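You operate a simulated robot arm through the tools that you are given. There is no shell and no other tool.

You run a simulated robot arm. Do the job below in one go: nothing can be reset, and whatever is moved stays where it is left.

Task
Vent the pot, move its cap to the green tray and clamp cap A in its place.
Fine: shut the blue valve again once the gauge is down.
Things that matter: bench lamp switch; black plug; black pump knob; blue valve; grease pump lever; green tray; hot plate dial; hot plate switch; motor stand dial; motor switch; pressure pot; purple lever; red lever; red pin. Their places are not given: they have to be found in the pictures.

The check looks at the end state, three seconds after you hand in, the way a careful person would. Anything else that was tipped, shoved, dropped, spilled or broken makes it a failure. Lids that push on must go on centred and level and be pressed home; caps that screw on are set level and turned clockwise until they are tight.

Robot
A 6-joint arm with a two-finger gripper, fixed in place. Base frame: the origin is on the floor under the middle of its stand, x ahead of it, y to its left, z up; the work surface is at about z = 880. Units: mm, degrees, N and s.
With the tool pointing down near the work surface it reaches from about 380 to 860 mm from the base axis. Its first joint turns from -166.0 to 166.0 degrees. Payload 2.45 kg.
The tool frame sits at the grasp point between the pads (the TCP): z along the fingers, y along the line on which they close. The tips reach 20 mm beyond it. The gripper opens to 140 mm; its body begins 168 mm behind the TCP.
Orientation is that of the tool frame in the base frame, as [roll, pitch, yaw] about the fixed x, y, z axes, in that order (R = Rz(yaw) Ry(pitch) Rx(roll)). With the fingers straight down and closing along the base's y, the tool's x points along the base's -x, its y along +y and its z along -z.

Tools
- The arm moves only by the tool drive_tool. Its argument "motion" is a list of rows, each an object of numbers (a shift or turn left out is 0, a gripper value left out holds the last): "grip": the finger opening in mm, from 0 to 140; "x", "y", "z": the shift along the tool's x, y, z in units of 150 mm (1.0 is 150 mm); "wx", "wy", "wz": the turn, a rotation vector about the tool's x, y, z in units of 120 degrees (1.0 is 120 degrees). In form: [{"grip": .., "x": .., "y": .., "z": .., "wx": .., "wy": .., "wz": ..}, ...]. A call has 1 to 20 rows; each row is the pose to reach, as a shift and turn from the pose commanded when the call began, along the tool's axes at that moment. A call with a number of a shift or a turn outside -1 to 1 is refused whole. Each row takes 0.2 s and may step no farther than 50 mm and 8.6 degrees from the row before; otherwise, or with a gripper value out of range, the whole call is refused. A pose out of reach is approached as far as the arm can. The call stops where the force on the tool passes 40 N (or 10 N more than at its start, if that is more) or the arm is blocked; 0.2 s more then pass. The fingers move at their own pace (about 45 mm/s each) and stop on an object; they squeeze with about 35 N. The grip force told is the motor's: it shows also when the fingers shut on nothing. Time passes only in rows, and 0.2 s behind the last, so rows that repeat a pose let the fingers close. It gives the time, the measured TCP pose, the force on the tool (base axes), the opening and the grip force at its end, in the units of the frame above (readings bear some noise), with the torque about the TCP (base axes, N m) and any sound that the robot's microphone picked up.
- Cameras (640 x 400 px; columns grow to the right, rows downward): "scene" is fixed at [43, -648.8, 1674.8]; the picture's right is [0.99, 0.11, 0.00], its down [0.11, -0.97, -0.22] and it looks along [-0.02, 0.22, -0.98] (base axes); focal length 217 px, centre (320, 200). "wrist" rides on the gripper at [78, 11, -209] in the tool frame; the picture's right is [-0.14, 0.99, 0.00], its down [-0.92, -0.13, -0.37] and it looks along [-0.36, -0.05, 0.93] (tool axes); focal length 280 px, centre (320, 200).
- camera(camera): a new picture of that camera. It takes no simulated time.
- slide_trunk(by): moves the trunk up (or, below 0, down) by that many mm; the arm rides with it, the base frame stays. It gives what a move gives, with no picture.
- measure_at(camera, pixels): for up to 12 pixels [column, row] of the newest picture of that camera ("zoom" is the newest enlarged one), the place [x, y, z] in the base frame of the surface seen there, good to about 2 mm, but the place of the scene camera against the robot may be out by one fixed shift of up to 18 mm in any direction. It takes no simulated time.
- inspect(camera, box): a new picture of the part [left, top, right, bottom] of that camera's present view, enlarged. It takes no simulated time.
- job_done(): hands the job in; it is judged then, once.

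Open the gripper and draw the arm clear of the work before you hand the job in, unless the task says otherwise.

The tools are called after "Call:" by a JSON object that holds its "name" and its "arguments". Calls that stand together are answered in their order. drive_tool: Moves the arm, as the interface text tells. Its arguments: {"type":"object","properties":{"motion":{"type":"array"}},"required":["motion"]} The other tools are called the same way: slide_trunk (by) moves the trunk up or down; camera (camera) takes a picture; measure_at (camera, pixels) gives the place of the surface under pixels of a picture; inspect (camera, box) takes an enlarged picture of a part of a camera's view; job_done () hands the job in.

At the start:

```text
clock: 0.0
eef_pos: [-56.6, -502.5, 1270.2]
orientation: [180.0, 0.0, 180.0]
force: [-0.4, -0.2, 0.2]
wrist_torque: [-0.01, -0.02, -0.01]
width: 140.2
finger_force: 0.1
trunk travel left (down, up): [-100.0, 130.0]
```

scene: 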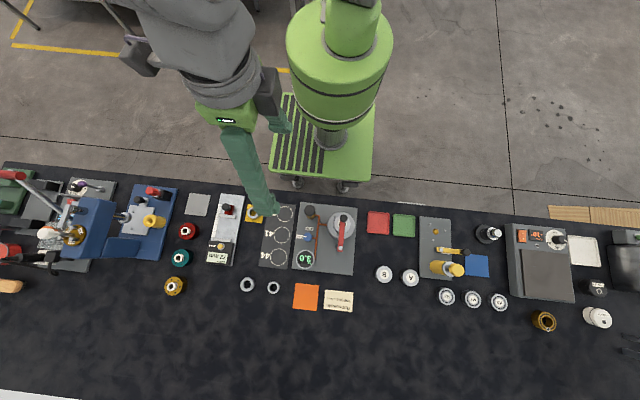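
wrist: 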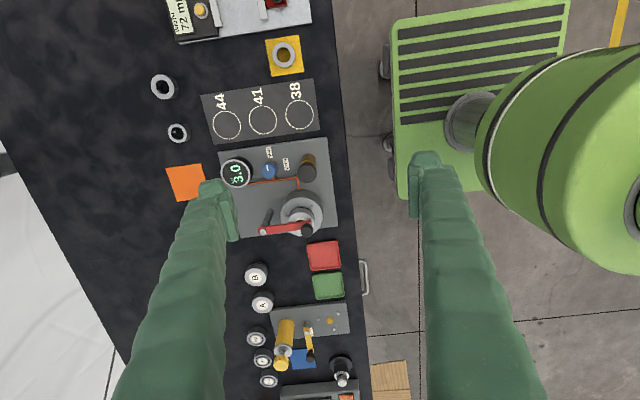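

I start by looking closely at the pressure pot area (scene around px 325,238), and the caps near (384,274) and (410,278).

Call:
{"name": "inspect", "arguments": {"camera": "scene", "box": [260, 190, 430, 300]}}

Call:
{"name": "inspect", "arguments": {"camera": "wrist", "box": [200, 130, 360, 320]}}

```text
3.64 times, centred on (345, 245) of scene
```

zoom: 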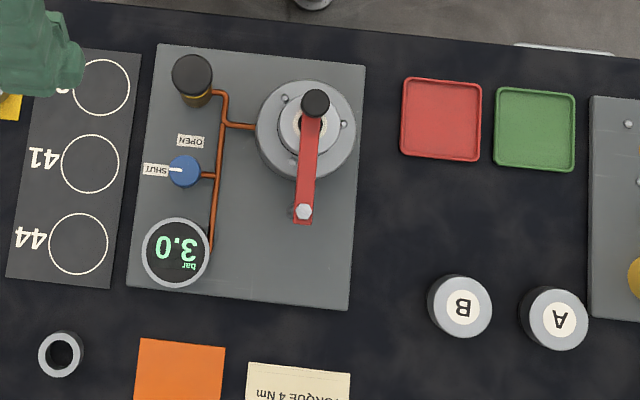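

```text
2.11 times, centred on (280, 225) of wrist
```

zoom: 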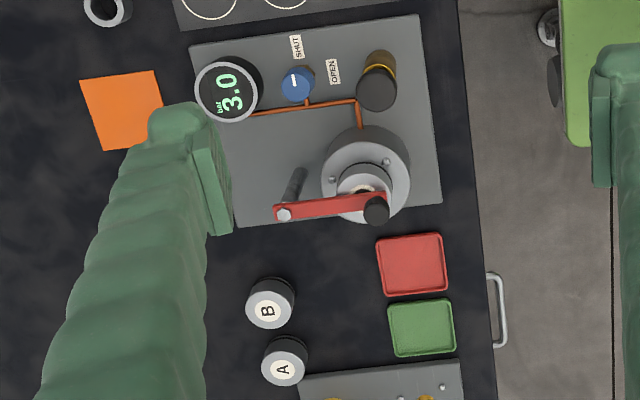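

The zoom shows the pot with a red clamp arm over it, blue valve pointing to SHUT, gauge 3.0 bar, black pump knob. I take a tighter zoom of the pot and then measure.

Call:
{"name": "inspect", "arguments": {"camera": "scene", "box": [290, 200, 362, 245]}}

Call:
{"name": "inspect", "arguments": {"camera": "scene", "box": [290, 200, 362, 275]}}

Call:
{"name": "inspect", "arguments": {"camera": "scene", "box": [280, 270, 380, 330]}}

Call:
{"name": "inspect", "arguments": {"camera": "scene", "box": [360, 200, 520, 310]}}

```text
8.89 times, centred on (326, 222) of scene
```

zoom: 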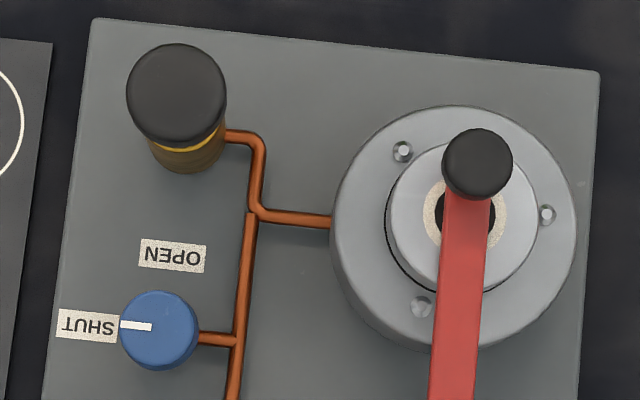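

```text
5.33 times, centred on (326, 238) of scene
```

zoom: 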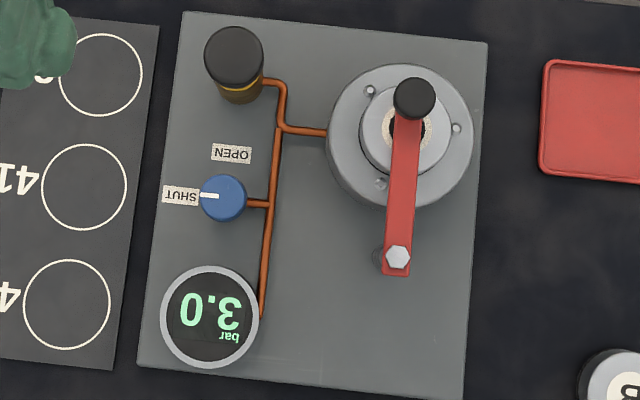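

```text
6.40 times, centred on (330, 300) of scene
```

zoom: 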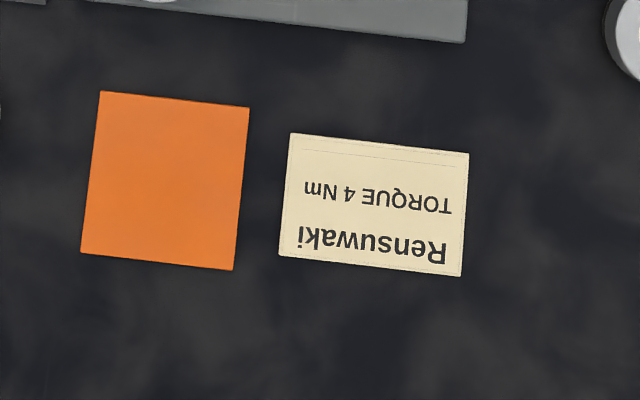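

```text
3.64 times, centred on (440, 255) of scene
```

zoom: 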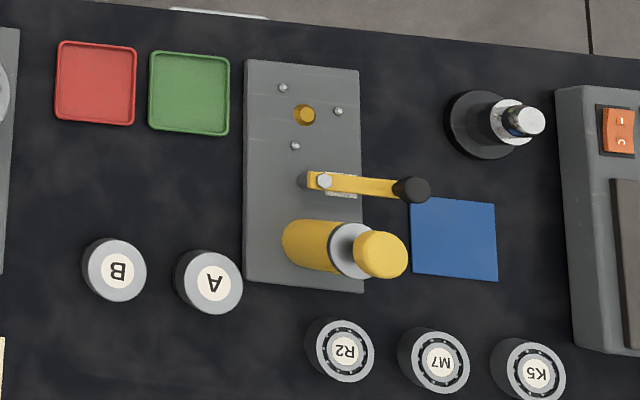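

I re-take the 8.9x pot zoom so I can measure the key spots on it.

Call:
{"name": "inspect", "arguments": {"camera": "scene", "box": [290, 200, 362, 275]}}

Call:
{"name": "measure_at", "arguments": {"camera": "zoom", "pixels": [[414, 95], [404, 170], [397, 257], [375, 140], [435, 140], [347, 110], [456, 180], [222, 197], [209, 196], [235, 60], [440, 260], [213, 320]]}}

Call:
{"name": "measure_at", "arguments": {"camera": "scene", "pixels": [[378, 223], [403, 225], [384, 274], [411, 278], [450, 300], [447, 268], [488, 234], [306, 297], [247, 284], [275, 230], [228, 210], [340, 330]]}}

```text
5.33 times, centred on (326, 238) of scene
```

zoom: 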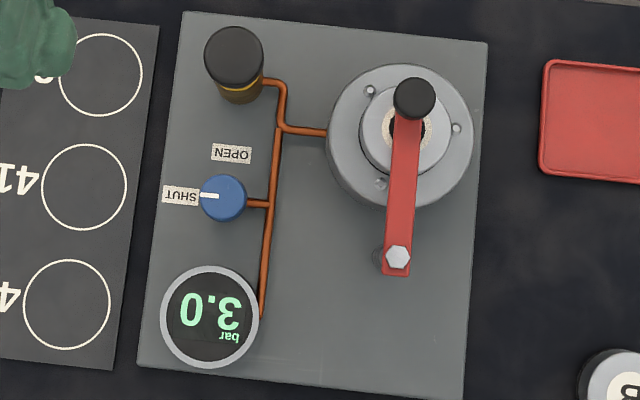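

```text
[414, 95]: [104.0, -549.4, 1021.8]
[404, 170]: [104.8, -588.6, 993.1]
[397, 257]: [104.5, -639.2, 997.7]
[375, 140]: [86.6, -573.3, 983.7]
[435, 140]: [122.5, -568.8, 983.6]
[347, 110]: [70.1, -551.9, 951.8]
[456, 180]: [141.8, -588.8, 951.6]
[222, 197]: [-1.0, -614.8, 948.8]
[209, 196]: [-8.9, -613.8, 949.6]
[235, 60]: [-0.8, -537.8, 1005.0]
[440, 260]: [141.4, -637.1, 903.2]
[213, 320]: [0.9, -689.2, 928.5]
```

```text
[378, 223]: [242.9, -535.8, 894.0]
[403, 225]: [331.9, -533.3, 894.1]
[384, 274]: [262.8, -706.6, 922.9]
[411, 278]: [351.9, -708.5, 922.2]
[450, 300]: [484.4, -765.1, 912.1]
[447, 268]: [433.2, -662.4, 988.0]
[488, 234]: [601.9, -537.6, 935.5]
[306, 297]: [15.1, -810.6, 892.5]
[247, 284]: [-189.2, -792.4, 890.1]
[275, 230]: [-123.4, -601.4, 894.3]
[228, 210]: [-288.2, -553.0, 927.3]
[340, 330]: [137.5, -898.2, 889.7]
```

I compare the same features with the wrist camera to find the scene camera's shift.

Call:
{"name": "camera", "arguments": {"camera": "wrist"}}

Call:
{"name": "inspect", "arguments": {"camera": "wrist", "box": [220, 130, 350, 245]}}

```text
taken
```

wrist: 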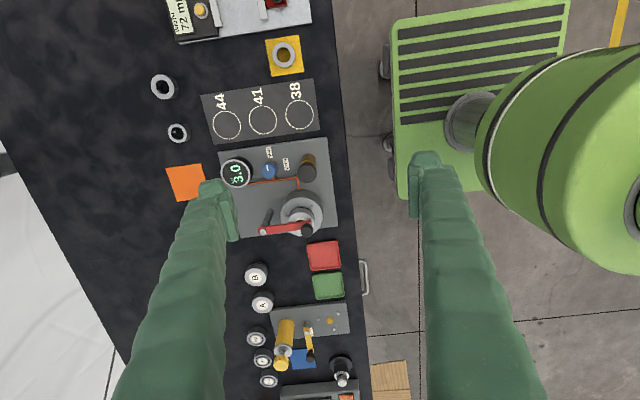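

```text
3.48 times, centred on (285, 188) of wrist
```

zoom: 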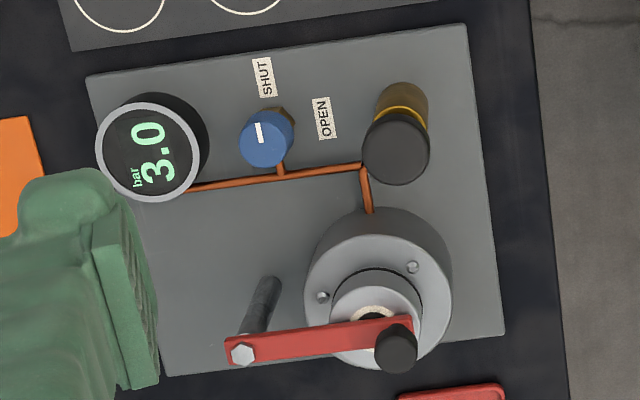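

Measuring in the wrist zoom: hex bolt (242,354), black lever knob (395,350), blue valve (265,140), pump knob (395,150), cap top (350,300), base corner points.

Call:
{"name": "measure_at", "arguments": {"camera": "zoom", "pixels": [[242, 354], [395, 350], [265, 140], [259, 131], [395, 150], [345, 300], [410, 310], [330, 250], [145, 155], [318, 340], [430, 300], [480, 200]]}}

Call:
{"name": "measure_at", "arguments": {"camera": "wrist", "pixels": [[324, 255], [328, 286], [256, 271], [262, 302], [255, 274], [261, 305], [240, 300], [342, 365], [184, 182], [163, 87], [150, 200], [283, 55]]}}

```text
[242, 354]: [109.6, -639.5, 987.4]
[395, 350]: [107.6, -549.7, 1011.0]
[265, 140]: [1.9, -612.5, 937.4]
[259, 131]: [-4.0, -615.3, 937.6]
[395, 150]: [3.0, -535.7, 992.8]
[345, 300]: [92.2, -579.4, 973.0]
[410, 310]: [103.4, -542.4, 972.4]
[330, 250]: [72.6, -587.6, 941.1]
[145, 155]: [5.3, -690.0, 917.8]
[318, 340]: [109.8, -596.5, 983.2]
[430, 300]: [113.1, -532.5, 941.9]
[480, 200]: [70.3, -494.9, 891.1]
```

```text
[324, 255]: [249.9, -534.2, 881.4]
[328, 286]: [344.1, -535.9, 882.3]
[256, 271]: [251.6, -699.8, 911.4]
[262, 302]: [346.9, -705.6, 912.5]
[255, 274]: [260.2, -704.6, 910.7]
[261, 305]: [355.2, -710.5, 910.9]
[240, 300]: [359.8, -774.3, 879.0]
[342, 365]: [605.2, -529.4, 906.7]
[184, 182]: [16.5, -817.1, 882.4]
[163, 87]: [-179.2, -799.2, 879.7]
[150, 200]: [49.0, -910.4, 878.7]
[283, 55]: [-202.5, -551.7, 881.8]
```

Scene readings are off by about (-5, 0, +10) from the wrist's; I'll trust the wrist (valve at about (2,-613,937), lever pivot (109,-639), lever knob (108,-550,1011)). I move above the valve at z≈1100 with the gripper partly closed, to look closely.

Call:
{"name": "drive_tool", "arguments": {"motion": [{"grip": 60, "x": -0.078, "y": -0.147, "z": 0.22}, {"x": -0.156, "y": -0.294, "z": 0.45}, {"x": -0.234, "y": -0.441, "z": 0.68}, {"x": -0.312, "y": -0.588, "z": 0.9}, {"x": -0.39, "y": -0.737, "z": 1.0}, {"x": -0.39, "y": -0.737, "z": 1.0}]}}

Call:
{"name": "camera", "arguments": {"camera": "wrist"}}

Call:
{"name": "camera", "arguments": {"camera": "scene"}}

```text
clock: 1.4
eef_pos: [2.6, -613.4, 1120.7]
orientation: [180.0, 0.0, -180.0]
force: [1.0, 0.3, -0.1]
wrist_torque: [0.01, 0.01, 0.02]
width: 60.2
finger_force: 0.1
trunk travel left (down, up): [-100.0, 130.0]
```

```text
taken
```

wrist: 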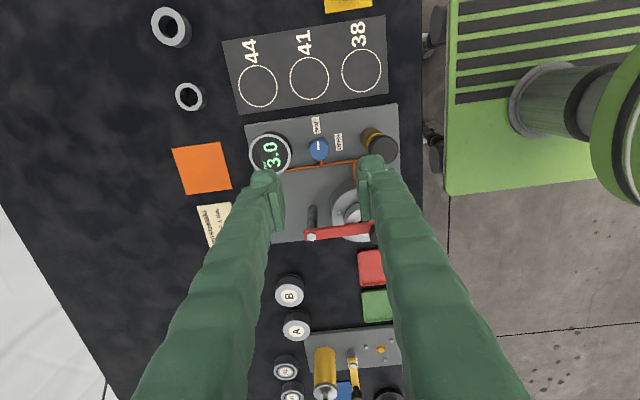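

```text
taken
```

scene: 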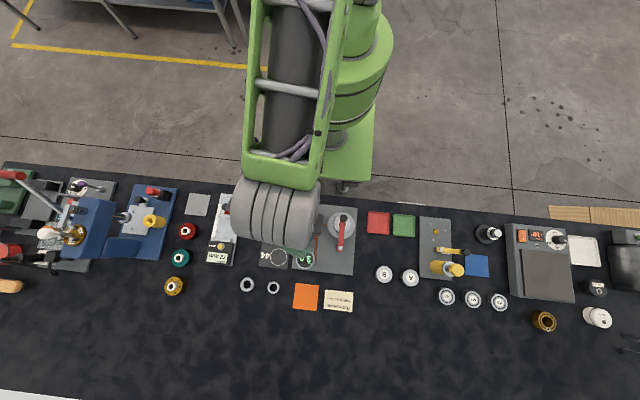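

Let me zoom on the finger tips (wrist px 250-400, 150-240) to judge the fingers' width and thickness and the valve under them.

Call:
{"name": "inspect", "arguments": {"camera": "wrist", "box": [235, 110, 415, 245]}}

Call:
{"name": "measure_at", "arguments": {"camera": "zoom", "pixels": [[298, 143], [292, 137], [500, 145], [125, 160], [400, 335], [430, 350], [275, 443], [270, 420], [120, 230], [160, 300], [450, 200], [470, 180]]}}

```text
2.96 times, centred on (325, 178) of wrist
```

zoom: 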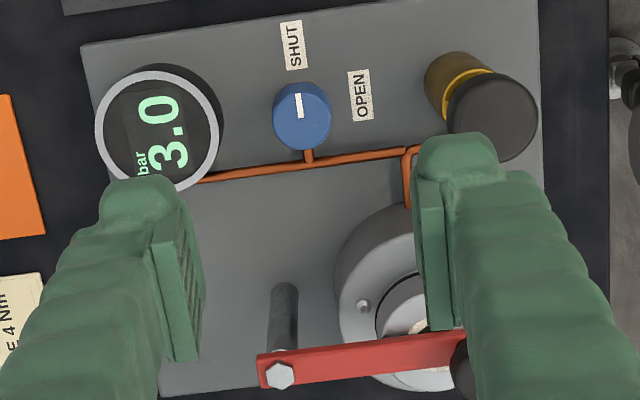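

```text
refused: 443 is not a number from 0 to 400
```

The valve knob is at zoom (300,110), line pointing to SHUT. I measure it, the finger tips and the neighbours.

Call:
{"name": "measure_at", "arguments": {"camera": "zoom", "pixels": [[302, 118], [299, 103], [490, 110], [150, 130], [425, 160], [445, 160], [280, 375], [380, 355], [105, 200], [170, 215], [490, 150], [265, 165]]}}

```text
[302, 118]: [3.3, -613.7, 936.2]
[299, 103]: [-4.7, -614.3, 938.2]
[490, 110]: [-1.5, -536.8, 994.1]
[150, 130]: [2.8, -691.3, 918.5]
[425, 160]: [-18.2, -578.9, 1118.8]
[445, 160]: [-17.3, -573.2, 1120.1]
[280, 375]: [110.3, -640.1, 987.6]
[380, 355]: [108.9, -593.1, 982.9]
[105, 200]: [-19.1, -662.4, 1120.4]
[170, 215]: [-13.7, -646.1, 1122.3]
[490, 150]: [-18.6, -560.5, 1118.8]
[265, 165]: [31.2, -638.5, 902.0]
```

Fingers are ~25 mm thick. I turn the tool 45° counter-clockwise and lower to z≈1000 over the valve, opening 44, so the 90° turn runs from -45° to +45°.

Call:
{"name": "drive_tool", "arguments": {"motion": [{"grip": 44, "z": 0.14, "wz": -0.065}, {"z": 0.28, "wz": -0.13}, {"z": 0.42, "wz": -0.195}, {"z": 0.56, "wz": -0.26}, {"z": 0.7, "wz": -0.32}, {"z": 0.8, "wz": -0.375}, {"z": 0.8, "wz": -0.375}]}}

Call:
{"name": "inspect", "arguments": {"camera": "wrist", "box": [220, 80, 420, 220]}}

```text
clock: 3.0
eef_pos: [2.6, -612.6, 1000.7]
orientation: [-179.9, 0.0, -135.0]
force: [0.3, -0.4, 0.6]
wrist_torque: [0.0, -0.01, 0.05]
width: 44.2
finger_force: 0.0
trunk travel left (down, up): [-100.0, 130.0]
```

```text
2.86 times, centred on (320, 150) of wrist
```

zoom: 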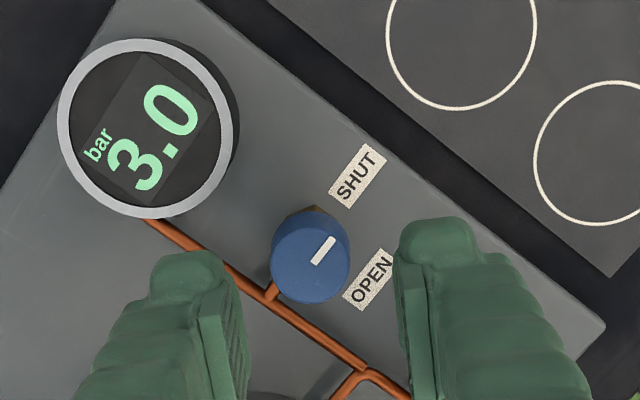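

Knob top is a circle centred near zoom (311,262); I measure points around it to get its centre.

Call:
{"name": "measure_at", "arguments": {"camera": "zoom", "pixels": [[311, 262], [280, 262], [342, 262], [311, 232], [311, 292], [325, 247], [145, 130], [240, 290]]}}

```text
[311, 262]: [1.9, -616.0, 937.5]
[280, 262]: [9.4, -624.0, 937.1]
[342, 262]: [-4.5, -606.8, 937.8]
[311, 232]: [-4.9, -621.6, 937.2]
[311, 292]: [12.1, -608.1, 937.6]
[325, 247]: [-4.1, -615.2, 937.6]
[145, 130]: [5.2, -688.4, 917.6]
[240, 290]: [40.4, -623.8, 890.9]
```

Knob centre ≈ (2,-614.5), top 937.5. I lower to TCP z≈942 and close on it.

Call:
{"name": "drive_tool", "arguments": {"motion": [{"x": 0.0104, "y": -0.0056, "z": 0.2}, {"x": 0.0104, "y": -0.0056, "z": 0.33}, {"x": 0.0104, "y": -0.0056, "z": 0.393}, {"x": 0.0104, "y": -0.0056, "z": 0.393}, {"grip": 15, "x": 0.0104, "y": -0.0056, "z": 0.393}, {"x": 0.0104, "y": -0.0056, "z": 0.393}, {"x": 0.0104, "y": -0.0056, "z": 0.393}, {"x": 0.0104, "y": -0.0056, "z": 0.393}]}}

Call:
{"name": "inspect", "arguments": {"camera": "wrist", "box": [220, 80, 420, 220]}}

```text
clock: 4.8
eef_pos: [2.9, -617.8, 940.8]
orientation: [-179.9, -0.1, -135.0]
force: [14.0, -11.0, -1.4]
wrist_torque: [-0.18, -0.13, -0.01]
width: 27.6
finger_force: 45.3
trunk travel left (down, up): [-100.0, 130.0]
```

```text
2.86 times, centred on (320, 150) of wrist
```

zoom: 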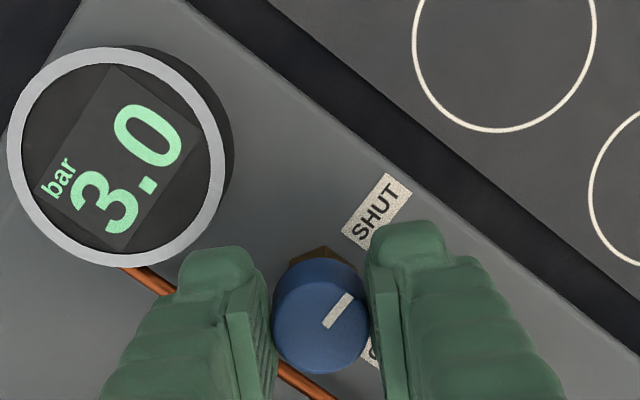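

The fingers hold the knob (27.6 mm) but it pushes the tool sideways ~18 N, so the knob is ~2.5 mm further along -tool y. I shift by that to unload before turning.

Call:
{"name": "drive_tool", "arguments": {"motion": [{"y": -0.008}, {"y": -0.017}, {"y": -0.017}]}}

```text
clock: 5.6
eef_pos: [3.8, -617.0, 941.0]
orientation: [179.9, -0.1, -135.0]
force: [2.1, -3.9, 1.6]
wrist_torque: [-0.09, 0.18, 0.0]
width: 27.4
finger_force: 45.1
trunk travel left (down, up): [-100.0, 130.0]
```

Load is down to ~4 N. Now turn clockwise (seen from above) 90° in small steps, from SHUT toward OPEN.

Call:
{"name": "drive_tool", "arguments": {"motion": [{"wz": 0.06}, {"wz": 0.12}, {"wz": 0.18}, {"wz": 0.24}, {"wz": 0.3}, {"wz": 0.36}, {"wz": 0.42}, {"wz": 0.48}, {"wz": 0.54}, {"wz": 0.6}, {"wz": 0.66}, {"wz": 0.71}, {"wz": 0.75}, {"wz": 0.75}]}}

Call:
{"name": "camera", "arguments": {"camera": "wrist"}}

Call:
{"name": "inspect", "arguments": {"camera": "wrist", "box": [220, 80, 420, 220]}}

```text
clock: 8.6
eef_pos: [3.3, -614.2, 942.2]
orientation: [-180.0, -0.1, 135.0]
force: [-8.1, 22.2, -4.2]
wrist_torque: [0.06, 0.02, 0.11]
width: 27.5
finger_force: 44.9
trunk travel left (down, up): [-100.0, 130.0]
```

```text
taken
```

wrist: 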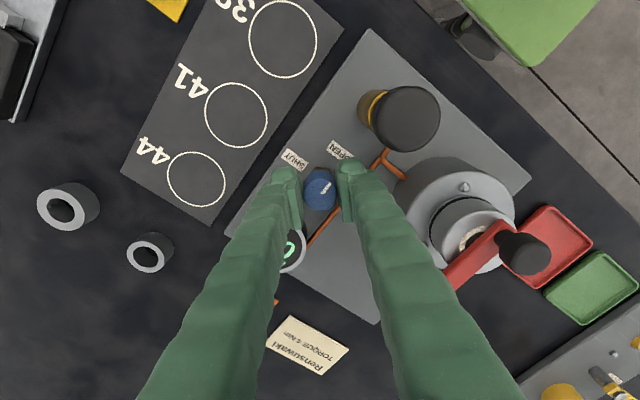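

```text
2.86 times, centred on (320, 150) of wrist
```

zoom: 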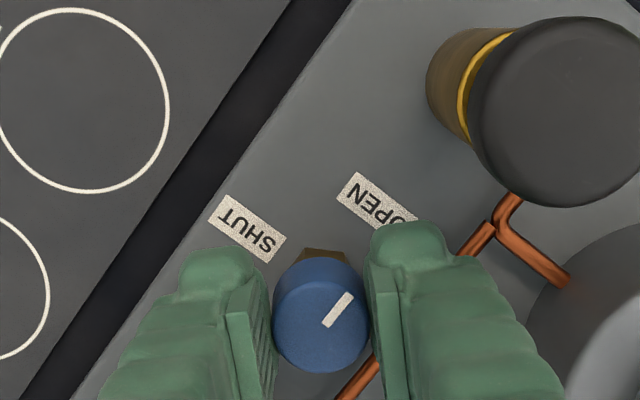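

The knob line now points to OPEN. I hold the pose about 2 s to let pressure fall and look at the gauge.

Call:
{"name": "drive_tool", "arguments": {"motion": [{"wz": 0}, {"wz": 0}, {"wz": 0}, {"wz": 0}, {"wz": 0}, {"wz": 0}, {"wz": 0}, {"wz": 0}, {"wz": 0}, {"wz": 0}]}}

Call:
{"name": "inspect", "arguments": {"camera": "scene", "box": [280, 200, 362, 275]}}

Call:
{"name": "inspect", "arguments": {"camera": "wrist", "box": [250, 200, 350, 280]}}

```text
clock: 10.8
eef_pos: [4.3, -614.5, 941.7]
orientation: [179.8, -0.1, 135.0]
force: [-5.3, 21.9, -8.2]
wrist_torque: [0.3, 0.08, 0.04]
width: 27.0
finger_force: 45.2
trunk travel left (down, up): [-100.0, 130.0]
```

```text
5.33 times, centred on (321, 238) of scene
```

zoom: 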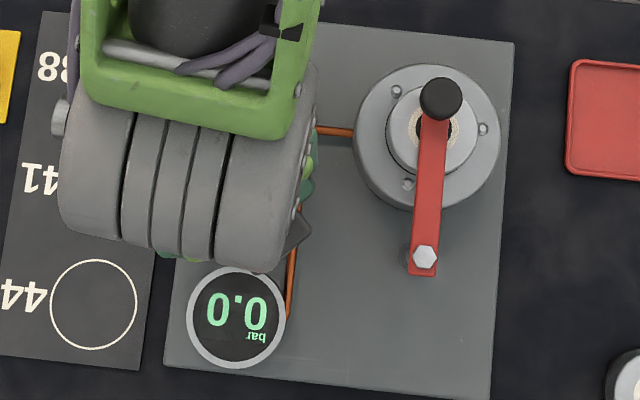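

```text
5.00 times, centred on (300, 240) of wrist
```

zoom: 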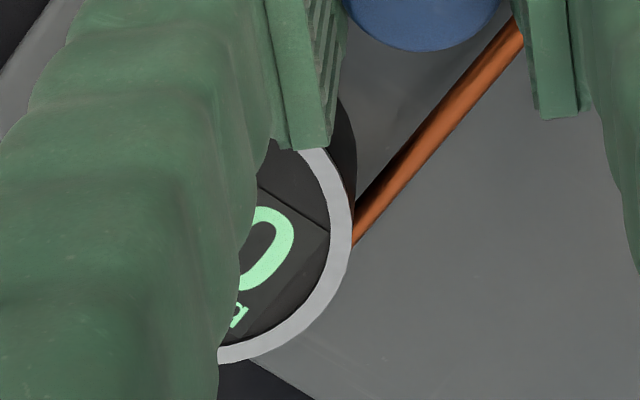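

The gauge reads 0.0 bar. I wait a little longer at OPEN, then turn the valve back 90° counter-clockwise to SHUT.

Call:
{"name": "drive_tool", "arguments": {"motion": [{"wz": 0}, {"wz": 0}, {"wz": 0}, {"wz": 0}, {"wz": -0.06}, {"wz": -0.12}, {"wz": -0.18}, {"wz": -0.24}, {"wz": -0.3}, {"wz": -0.36}, {"wz": -0.42}, {"wz": -0.48}, {"wz": -0.54}, {"wz": -0.6}, {"wz": -0.66}, {"wz": -0.71}, {"wz": -0.75}, {"wz": -0.75}]}}

Call:
{"name": "inspect", "arguments": {"camera": "wrist", "box": [220, 80, 420, 220]}}

```text
clock: 14.6
eef_pos: [4.0, -616.2, 941.3]
orientation: [179.9, 0.0, -134.8]
force: [-3.7, 16.0, -5.5]
wrist_torque: [0.31, -0.08, 0.07]
width: 27.6
finger_force: 45.0
trunk travel left (down, up): [-100.0, 130.0]
```

```text
2.86 times, centred on (320, 150) of wrist
```

zoom: 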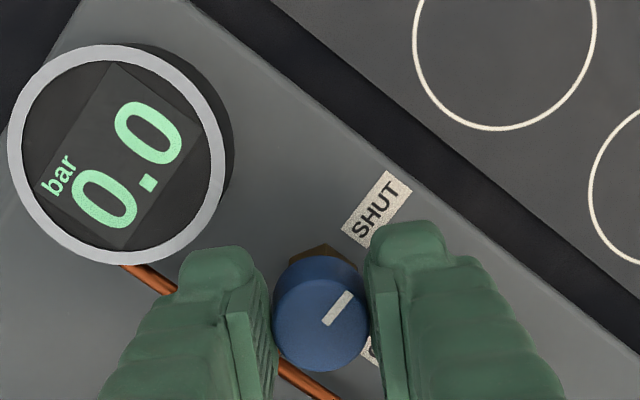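

Valve points at SHUT, gauge 0.0. I open to 44 mm and lift straight up to z≈1090.

Call:
{"name": "drive_tool", "arguments": {"motion": [{"grip": 44}, {"grip": 44}, {"grip": 44}, {"z": -0.2}, {"z": -0.5}, {"z": -0.8}, {"z": -1.0}, {"z": -1.0}]}}

Call:
{"name": "inspect", "arguments": {"camera": "wrist", "box": [220, 80, 420, 220]}}

```text
clock: 16.4
eef_pos: [5.3, -617.1, 1092.0]
orientation: [-179.9, 0.0, -135.0]
force: [0.5, 0.2, 0.5]
wrist_torque: [-0.01, 0.04, -0.04]
width: 44.0
finger_force: 0.0
trunk travel left (down, up): [-100.0, 130.0]
```

```text
2.86 times, centred on (320, 150) of wrist
```

zoom: 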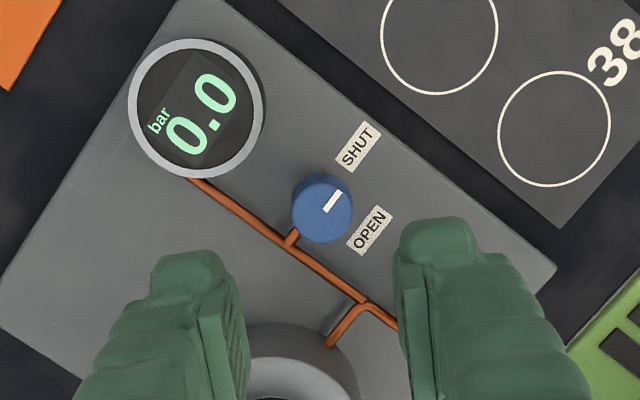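

The valve stays at SHUT. Now I turn back to yaw 180, open wide and move to look at the pot and the lever from the side.

Call:
{"name": "drive_tool", "arguments": {"motion": [{"grip": 140, "x": -0.076, "y": -0.01, "wz": 0.065}, {"x": -0.152, "y": -0.02, "wz": 0.13}, {"x": -0.228, "y": -0.03, "wz": 0.195}, {"x": -0.305, "y": -0.04, "wz": 0.26}, {"x": -0.38, "y": -0.05, "wz": 0.32}, {"x": -0.457, "y": -0.061, "wz": 0.375}, {"x": -0.457, "y": -0.061, "wz": 0.375}]}}

Call:
{"name": "camera", "arguments": {"camera": "wrist"}}

Call:
{"name": "inspect", "arguments": {"camera": "wrist", "box": [240, 130, 400, 260]}}

```text
clock: 18.0
eef_pos: [60.6, -573.7, 1092.6]
orientation: [-180.0, -0.1, 179.9]
force: [0.1, -0.3, 0.1]
wrist_torque: [-0.01, 0.02, 0.0]
width: 139.8
finger_force: 0.2
trunk travel left (down, up): [-100.0, 130.0]
```

```text
taken
```

wrist: 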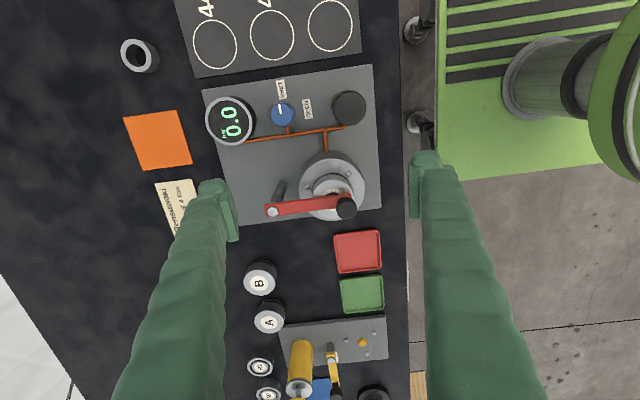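

```text
3.08 times, centred on (320, 195) of wrist
```

zoom: 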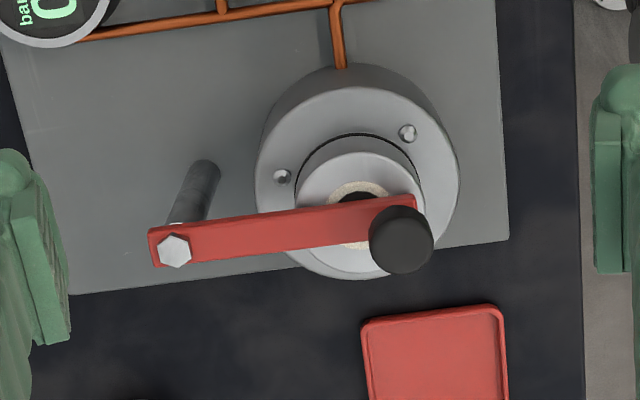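

I measure lever, knob, cap rim and flange points in this zoom.

Call:
{"name": "measure_at", "arguments": {"camera": "zoom", "pixels": [[402, 238], [402, 215], [402, 262], [380, 240], [424, 240], [174, 250], [280, 228], [280, 212], [280, 242], [330, 185], [400, 180], [350, 265]]}}

Call:
{"name": "measure_at", "arguments": {"camera": "wrist", "pixels": [[359, 252], [362, 294], [260, 281], [269, 320], [300, 193], [345, 170], [361, 205], [310, 215]]}}

```text
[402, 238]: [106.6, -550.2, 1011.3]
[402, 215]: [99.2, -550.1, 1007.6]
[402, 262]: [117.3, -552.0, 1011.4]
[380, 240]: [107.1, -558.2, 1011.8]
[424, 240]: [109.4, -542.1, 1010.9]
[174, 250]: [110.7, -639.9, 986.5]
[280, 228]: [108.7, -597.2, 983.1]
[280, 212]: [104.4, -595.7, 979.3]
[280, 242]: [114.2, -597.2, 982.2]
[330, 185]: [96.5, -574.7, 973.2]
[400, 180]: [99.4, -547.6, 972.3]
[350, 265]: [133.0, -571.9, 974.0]
```

```text
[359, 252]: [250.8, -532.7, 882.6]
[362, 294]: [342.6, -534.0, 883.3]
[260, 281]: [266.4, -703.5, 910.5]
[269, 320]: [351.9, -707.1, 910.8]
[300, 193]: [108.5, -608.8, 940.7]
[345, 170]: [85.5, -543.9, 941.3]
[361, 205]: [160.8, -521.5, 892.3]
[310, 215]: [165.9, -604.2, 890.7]
```

Knob ≈ (109.5,-550.5), top 1011; lever top ≈983; pivot ≈ (110.5,-640). I turn the tool 90° counter-clockwise so it closes along x and go over the knob at z≈1070.

Call:
{"name": "drive_tool", "arguments": {"motion": [{"grip": 60, "x": -0.033, "y": 0.0155, "z": 0.015, "wz": -0.07}, {"x": -0.066, "y": 0.031, "z": 0.03, "wz": -0.14}, {"x": -0.099, "y": 0.0465, "z": 0.045, "wz": -0.21}, {"x": -0.132, "y": 0.062, "z": 0.06, "wz": -0.28}, {"x": -0.165, "y": 0.0775, "z": 0.075, "wz": -0.35}, {"x": -0.198, "y": 0.093, "z": 0.09, "wz": -0.42}, {"x": -0.231, "y": 0.1085, "z": 0.105, "wz": -0.49}, {"x": -0.264, "y": 0.124, "z": 0.12, "wz": -0.56}, {"x": -0.297, "y": 0.14, "z": 0.135, "wz": -0.63}, {"x": -0.327, "y": 0.15, "z": 0.15, "wz": -0.7}, {"x": -0.327, "y": 0.15, "z": 0.15, "wz": -0.75}, {"x": -0.327, "y": 0.15, "z": 0.15, "wz": -0.75}]}}

Call:
{"name": "camera", "arguments": {"camera": "wrist"}}

Call:
{"name": "inspect", "arguments": {"camera": "wrist", "box": [220, 100, 420, 240]}}

```text
clock: 20.6
eef_pos: [119.7, -549.4, 1067.9]
orientation: [179.0, -0.2, -90.6]
force: [-0.2, -0.2, 0.4]
wrist_torque: [-0.01, -0.04, -0.04]
width: 60.1
finger_force: 0.0
out of reach, approached as far as the arm can: row 11, 12
trunk travel left (down, up): [-100.0, 130.0]
```

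```text
taken
```

wrist: 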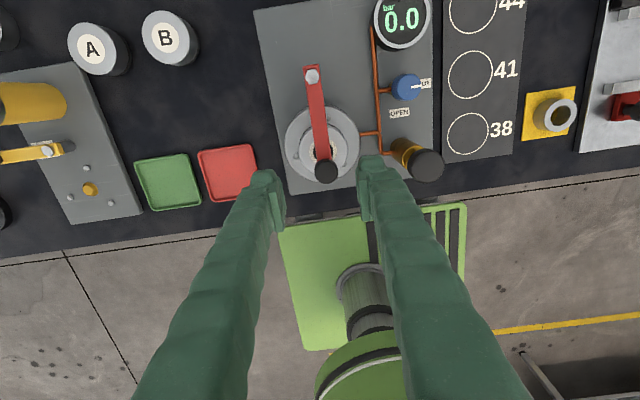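

```text
2.86 times, centred on (320, 170) of wrist
```

zoom: 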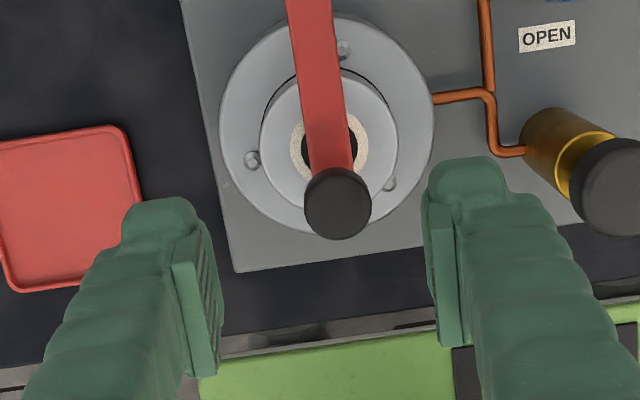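

Yaw -90 is just past the wrist limit (it fell 10 mm short in x). I turn back 20° so the pose is reachable and check.

Call:
{"name": "drive_tool", "arguments": {"motion": [{"wz": 0.06}, {"wz": 0.12}, {"wz": 0.17}, {"wz": 0.17}]}}

Call:
{"name": "inspect", "arguments": {"camera": "wrist", "box": [220, 100, 420, 240]}}

```text
clock: 21.6
eef_pos: [119.3, -550.7, 1070.0]
orientation: [179.9, 0.0, -110.6]
force: [-0.6, 0.1, 0.3]
wrist_torque: [0.03, -0.01, 0.03]
width: 60.3
finger_force: 0.1
trunk travel left (down, up): [-100.0, 130.0]
```

```text
2.86 times, centred on (320, 170) of wrist
```

zoom: 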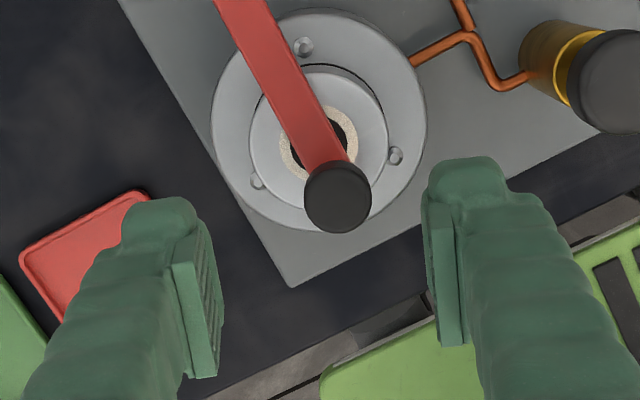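

Now yaw is -110.6 at (119,-551,1070). I measure the knob top (zoom ~ (338,197)) and the cap ring from here.

Call:
{"name": "measure_at", "arguments": {"camera": "zoom", "pixels": [[338, 197], [315, 197], [361, 197], [338, 175], [338, 220], [300, 110], [255, 25], [330, 90], [275, 140], [360, 160], [220, 130], [410, 180]]}}

```text
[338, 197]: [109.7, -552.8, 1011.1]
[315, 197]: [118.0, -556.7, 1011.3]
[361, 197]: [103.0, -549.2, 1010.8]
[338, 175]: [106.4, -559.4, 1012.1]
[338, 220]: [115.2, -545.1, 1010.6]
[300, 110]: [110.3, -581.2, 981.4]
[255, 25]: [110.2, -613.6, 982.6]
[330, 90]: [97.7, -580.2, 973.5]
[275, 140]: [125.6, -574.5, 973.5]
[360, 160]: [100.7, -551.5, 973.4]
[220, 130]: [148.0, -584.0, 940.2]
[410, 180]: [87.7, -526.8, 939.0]
```

Knob centre averages to (110.3,-551.5). I move over it, lower to TCP z≈1008 (tips 988, lever top 983) and close.

Call:
{"name": "drive_tool", "arguments": {"motion": [{"x": 0.0261, "y": 0.0543, "z": 0.15}, {"x": 0.0261, "y": 0.0543, "z": 0.3}, {"x": 0.0261, "y": 0.0543, "z": 0.38}, {"x": 0.0261, "y": 0.0543, "z": 0.41}, {"grip": 10, "x": 0.0261, "y": 0.0543, "z": 0.41}, {"x": 0.0261, "y": 0.0543, "z": 0.41}, {"x": 0.0261, "y": 0.0543, "z": 0.41}, {"x": 0.0261, "y": 0.0543, "z": 0.41}]}}

Call:
{"name": "inspect", "arguments": {"camera": "wrist", "box": [220, 100, 420, 240]}}

```text
clock: 23.4
eef_pos: [112.0, -551.3, 1005.8]
orientation: [180.0, 0.0, -110.4]
force: [7.9, -2.4, -1.6]
wrist_torque: [-0.01, -0.07, -0.1]
width: 22.6
finger_force: 39.6
trunk travel left (down, up): [-100.0, 130.0]
```

```text
2.86 times, centred on (320, 170) of wrist
```

zoom: 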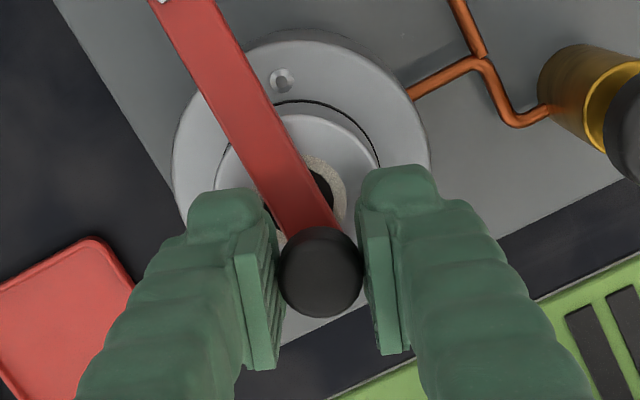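

The knob is gripped (22.6 mm). I try swinging the lever toward +x by 10° about the pivot and watch the force.

Call:
{"name": "drive_tool", "arguments": {"motion": [{"x": -0.008, "y": -0.0245, "wz": 0.021}, {"x": -0.016, "y": -0.049, "wz": 0.0417}, {"x": -0.022, "y": -0.0745, "wz": 0.0625}, {"x": -0.0277, "y": -0.0993, "wz": 0.0833}, {"x": -0.0277, "y": -0.0993, "wz": 0.0833}]}}

Call:
{"name": "inspect", "arguments": {"camera": "wrist", "box": [220, 100, 420, 240]}}

```text
clock: 24.6
eef_pos: [125.2, -552.1, 1007.6]
orientation: [-180.0, 0.0, -120.4]
force: [-4.8, -0.9, -1.3]
wrist_torque: [-0.21, 0.19, -0.4]
width: 22.5
finger_force: 45.3
trunk travel left (down, up): [-100.0, 130.0]
```

```text
2.86 times, centred on (320, 170) of wrist
```

zoom: 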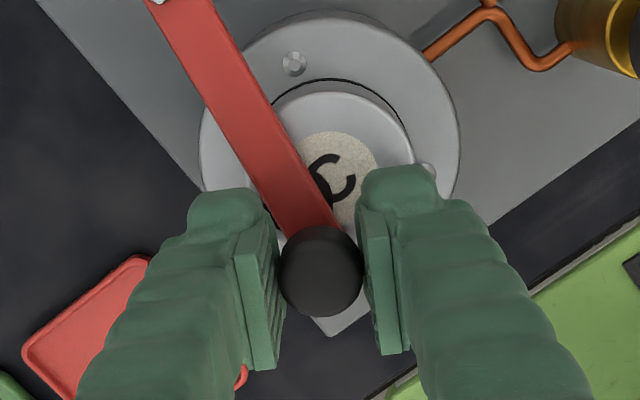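

It swings freely (cap under it is labelled C). I continue the arc to ~90°.

Call:
{"name": "drive_tool", "arguments": {"motion": [{"x": -0.0235, "y": -0.0791, "wz": 0.0667}, {"x": -0.0356, "y": -0.1607, "wz": 0.1333}, {"x": -0.0364, "y": -0.2432, "wz": 0.2}, {"x": -0.0256, "y": -0.325, "wz": 0.2667}, {"x": -0.0036, "y": -0.4045, "wz": 0.3333}, {"x": 0.0294, "y": -0.4801, "wz": 0.4}, {"x": 0.0724, "y": -0.5504, "wz": 0.4667}, {"x": 0.1249, "y": -0.6141, "wz": 0.5333}, {"x": 0.1858, "y": -0.6699, "wz": 0.6}, {"x": 0.2537, "y": -0.7166, "wz": 0.6667}, {"x": 0.2537, "y": -0.7166, "wz": 0.6667}]}}

Call:
{"name": "inspect", "arguments": {"camera": "scene", "box": [280, 195, 430, 295]}}

Call:
{"name": "camera", "arguments": {"camera": "wrist"}}

```text
clock: 27.0
eef_pos: [201.0, -639.7, 1008.3]
orientation: [180.0, 0.1, 159.5]
force: [10.6, 5.9, -2.7]
wrist_torque: [0.03, -0.17, -0.12]
width: 22.4
finger_force: 45.3
trunk travel left (down, up): [-100.0, 130.0]
```

```text
4.00 times, centred on (355, 245) of scene
```

zoom: 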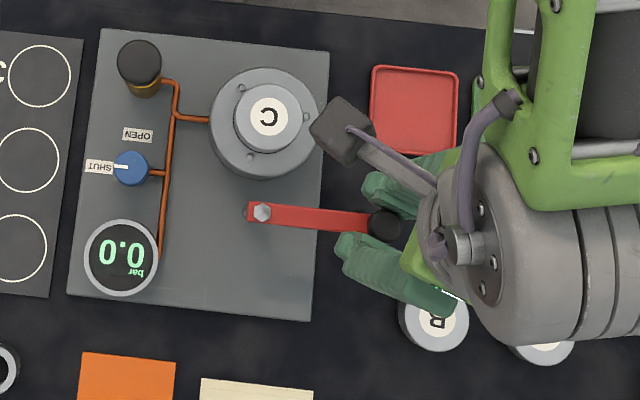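

```text
taken
```

wrist: 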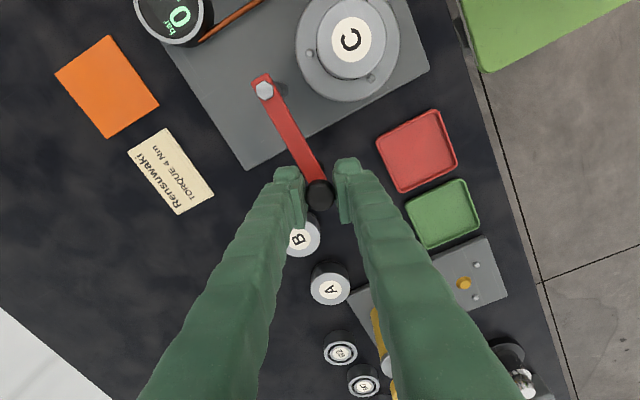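

Lever is clear, at 90°. I open the fingers and lift off to z≈1110.

Call:
{"name": "drive_tool", "arguments": {"motion": [{"grip": 50}, {"grip": 50}, {"grip": 50}, {"z": -0.2}, {"z": -0.45}, {"z": -0.7}, {"z": -0.7}]}}

Call:
{"name": "camera", "arguments": {"camera": "wrist"}}

Call:
{"name": "inspect", "arguments": {"camera": "wrist", "box": [230, 20, 430, 160]}}

```text
clock: 28.6
eef_pos: [198.9, -639.8, 1113.4]
orientation: [180.0, 0.0, 159.6]
force: [-0.5, 0.4, 0.0]
wrist_torque: [0.0, 0.01, -0.05]
width: 50.2
finger_force: 0.0
trunk travel left (down, up): [-100.0, 130.0]
```

```text
taken
```

wrist: 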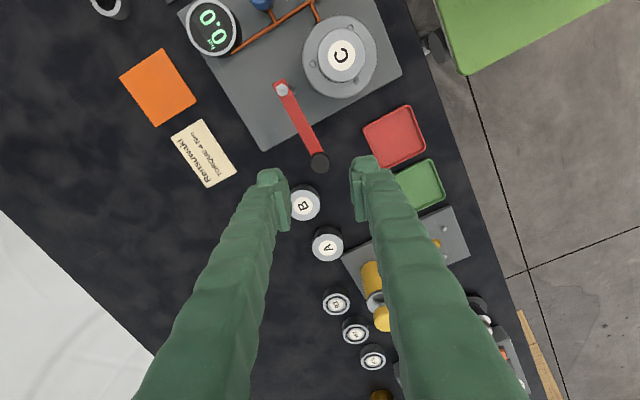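

```text
2.86 times, centred on (330, 90) of wrist
```

zoom: 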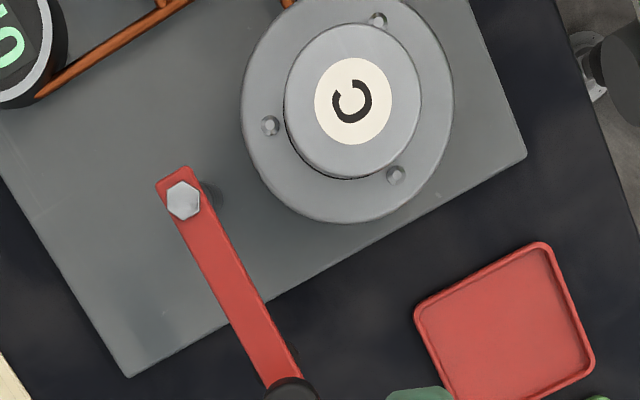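

I measure the cap C top rim and centre here and in the scene view.

Call:
{"name": "measure_at", "arguments": {"camera": "zoom", "pixels": [[353, 101], [290, 101], [416, 101], [353, 32], [353, 172], [310, 50], [396, 150], [396, 50], [310, 150], [184, 200], [285, 388]]}}

Call:
{"name": "inspect", "arguments": {"camera": "scene", "box": [300, 195, 370, 240]}}

```text
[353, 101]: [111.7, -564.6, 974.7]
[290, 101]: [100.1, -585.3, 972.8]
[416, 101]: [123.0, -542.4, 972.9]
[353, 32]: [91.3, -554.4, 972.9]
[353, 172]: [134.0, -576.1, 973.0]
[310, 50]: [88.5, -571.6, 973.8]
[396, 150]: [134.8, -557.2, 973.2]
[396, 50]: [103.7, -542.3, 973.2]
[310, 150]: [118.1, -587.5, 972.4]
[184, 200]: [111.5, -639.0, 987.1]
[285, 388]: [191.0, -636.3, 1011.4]
```

```text
8.89 times, centred on (335, 218) of scene
```

zoom: 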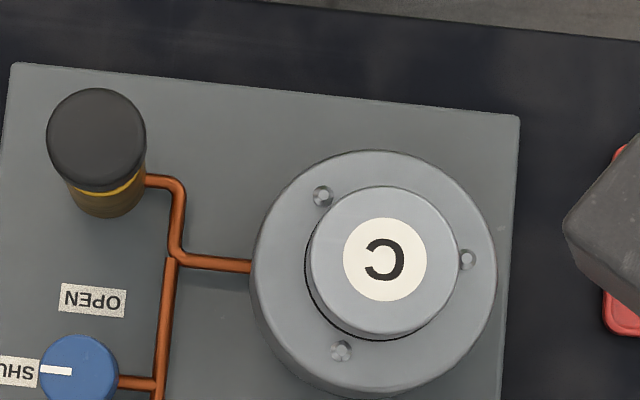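

Cap C centre ≈ (112,-565), diameter ≈50, top 973, flange 941. I go above it with yaw 90 (fingers closing along x), opening 66, and check the tray as well.

Call:
{"name": "drive_tool", "arguments": {"motion": [{"grip": 66, "x": 0.08, "y": 0.03, "wz": 0.065}, {"x": 0.16, "y": 0.06, "wz": 0.13}, {"x": 0.24, "y": 0.09, "wz": 0.195}, {"x": 0.32, "y": 0.12, "wz": 0.26}, {"x": 0.4, "y": 0.15, "wz": 0.325}, {"x": 0.48, "y": 0.18, "wz": 0.39}, {"x": 0.56, "y": 0.21, "wz": 0.455}, {"x": 0.64, "y": 0.24, "wz": 0.52}, {"x": 0.713, "y": 0.265, "wz": 0.58}, {"x": 0.713, "y": 0.265, "wz": 0.58}]}}

Call:
{"name": "camera", "arguments": {"camera": "wrist"}}

Call:
{"name": "inspect", "arguments": {"camera": "wrist", "box": [220, 100, 420, 240]}}

```text
clock: 30.8
eef_pos: [112.3, -564.8, 1112.6]
orientation: [180.0, 0.0, 90.0]
force: [-0.4, 0.7, 0.2]
wrist_torque: [0.0, 0.01, 0.02]
width: 65.9
finger_force: 0.0
trunk travel left (down, up): [-100.0, 130.0]
```

```text
taken
```

wrist: 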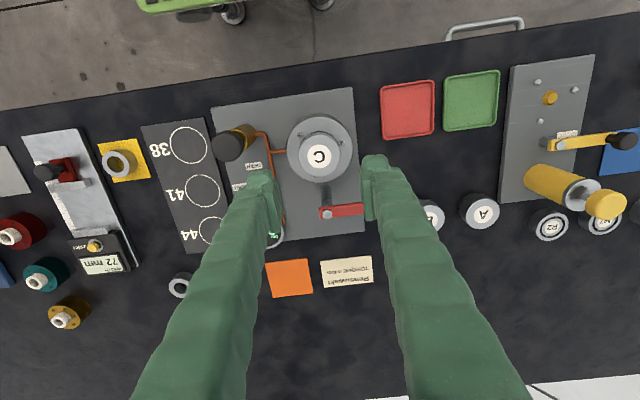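

```text
2.86 times, centred on (320, 170) of wrist
```

zoom: 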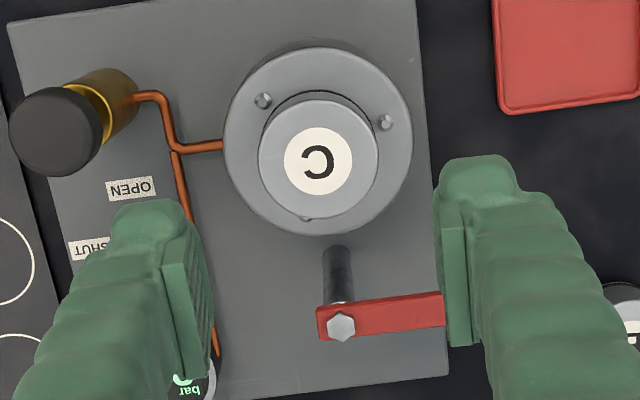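

Yaw 90 is reachable. Measuring the cap's top rim again from this side, plus tray corners/rim in the wrist view.

Call:
{"name": "measure_at", "arguments": {"camera": "zoom", "pixels": [[319, 160], [264, 160], [374, 160], [319, 104], [319, 215], [280, 121], [358, 199], [358, 121], [280, 199], [341, 326]]}}

Call:
{"name": "measure_at", "arguments": {"camera": "wrist", "pixels": [[472, 100], [444, 100], [447, 77], [499, 70], [497, 124], [446, 131], [450, 100], [493, 97], [408, 110], [481, 212], [480, 195]]}}

Call:
{"name": "inspect", "arguments": {"camera": "wrist", "box": [370, 55, 530, 155]}}

```text
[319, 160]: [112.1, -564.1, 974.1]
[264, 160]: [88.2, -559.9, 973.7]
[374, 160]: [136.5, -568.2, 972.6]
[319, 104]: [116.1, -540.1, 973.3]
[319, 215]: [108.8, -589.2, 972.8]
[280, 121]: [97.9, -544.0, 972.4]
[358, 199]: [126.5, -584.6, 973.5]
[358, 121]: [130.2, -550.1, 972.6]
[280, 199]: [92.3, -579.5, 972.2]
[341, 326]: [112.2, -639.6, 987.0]
```

```text
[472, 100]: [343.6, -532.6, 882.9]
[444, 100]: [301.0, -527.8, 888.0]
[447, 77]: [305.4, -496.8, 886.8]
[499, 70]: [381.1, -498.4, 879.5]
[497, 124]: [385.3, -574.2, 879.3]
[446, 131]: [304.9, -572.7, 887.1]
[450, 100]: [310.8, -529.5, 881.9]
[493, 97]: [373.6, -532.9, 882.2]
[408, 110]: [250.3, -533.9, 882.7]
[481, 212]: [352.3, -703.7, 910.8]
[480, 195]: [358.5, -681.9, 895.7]
```

```text
4.00 times, centred on (450, 105) of wrist
```

zoom: 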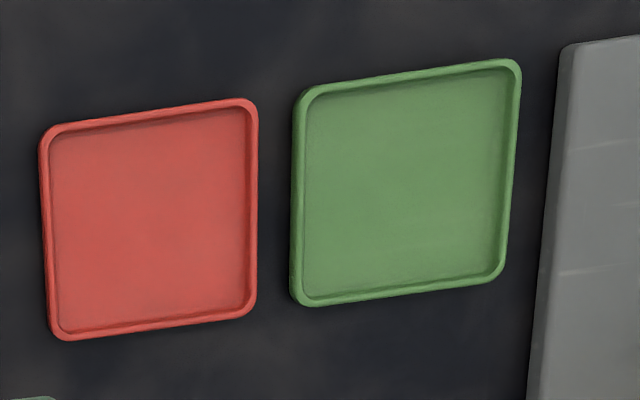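

Cap C centre (112,-564.5), matches both views. I lower to TCP z≈973 (tips 953, above flange 941) and close along x.

Call:
{"name": "drive_tool", "arguments": {"motion": [{"z": 0.3}, {"z": 0.6}, {"z": 0.8}, {"z": 0.93}, {"z": 0.93}, {"grip": 40, "z": 0.93}, {"z": 0.93}, {"z": 0.93}, {"z": 0.93}]}}

Call:
{"name": "inspect", "arguments": {"camera": "wrist", "box": [220, 100, 420, 240]}}

```text
clock: 32.8
eef_pos: [112.6, -565.3, 972.8]
orientation: [180.0, 0.0, 89.9]
force: [-0.2, 0.5, 0.6]
wrist_torque: [0.0, -0.01, 0.0]
width: 52.7
finger_force: 35.3
trunk travel left (down, up): [-100.0, 130.0]
```

```text
2.86 times, centred on (320, 170) of wrist
```

zoom: 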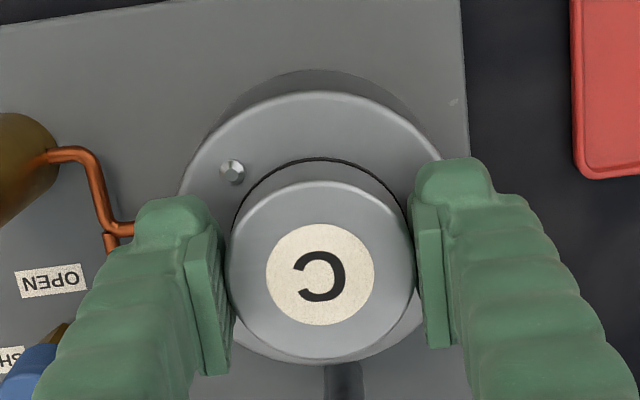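

Cap gripped at 52.7 mm with near-zero side force, so its x is 112.6. To get its y equally well, I release, turn to yaw 180 and grip once along y.

Call:
{"name": "drive_tool", "arguments": {"motion": [{"grip": 66}, {"grip": 66}, {"grip": 66}, {"z": -0.15}, {"z": -0.33}, {"z": -0.33, "wz": -0.07}, {"z": -0.33, "wz": -0.14}, {"z": -0.33, "wz": -0.21}, {"z": -0.33, "wz": -0.28}, {"z": -0.33, "wz": -0.35}, {"z": -0.33, "wz": -0.42}, {"z": -0.33, "wz": -0.49}, {"z": -0.33, "wz": -0.56}, {"z": -0.33, "wz": -0.63}, {"z": -0.33, "wz": -0.7}, {"z": -0.33, "wz": -0.75}, {"z": -0.33, "wz": -0.75}]}}

Call:
{"name": "inspect", "arguments": {"camera": "wrist", "box": [220, 100, 420, 240]}}

```text
clock: 36.4
eef_pos: [113.1, -564.1, 1021.4]
orientation: [180.0, 0.0, -179.9]
force: [-0.4, 0.8, -0.1]
wrist_torque: [0.01, -0.01, -0.03]
width: 65.9
finger_force: 0.0
trunk travel left (down, up): [-100.0, 130.0]
```

```text
2.86 times, centred on (320, 170) of wrist
```

zoom: 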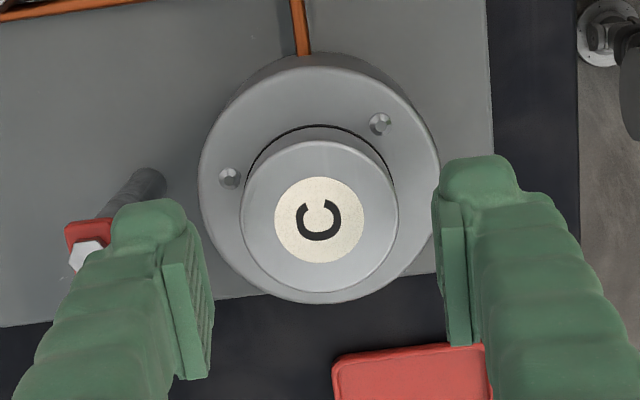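

Clearance to the pivot bolt is about 9 mm. I lower to z≈973 and close along y.

Call:
{"name": "drive_tool", "arguments": {"motion": [{"z": 0.1}, {"z": 0.2}, {"z": 0.28}, {"z": 0.323}, {"z": 0.323}, {"grip": 40, "z": 0.323}, {"z": 0.323}, {"z": 0.323}, {"z": 0.323}]}}

Call:
{"name": "inspect", "arguments": {"camera": "wrist", "box": [220, 100, 420, 240]}}

```text
clock: 38.4
eef_pos: [112.6, -565.3, 974.0]
orientation: [-179.9, 0.0, -180.0]
force: [0.1, 0.2, 0.4]
wrist_torque: [0.01, 0.01, 0.01]
width: 52.3
finger_force: 35.0
trunk travel left (down, up): [-100.0, 130.0]
```

```text
2.86 times, centred on (320, 170) of wrist
```

zoom: 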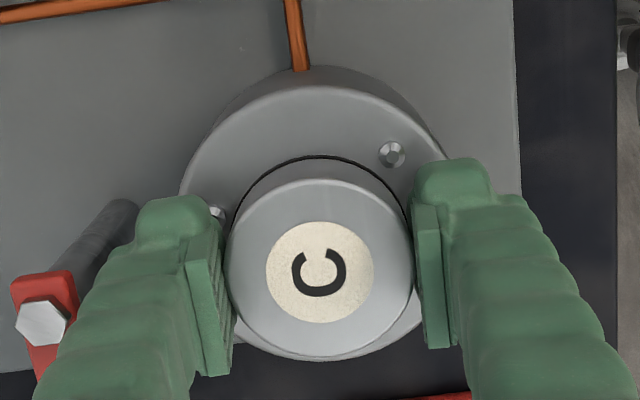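

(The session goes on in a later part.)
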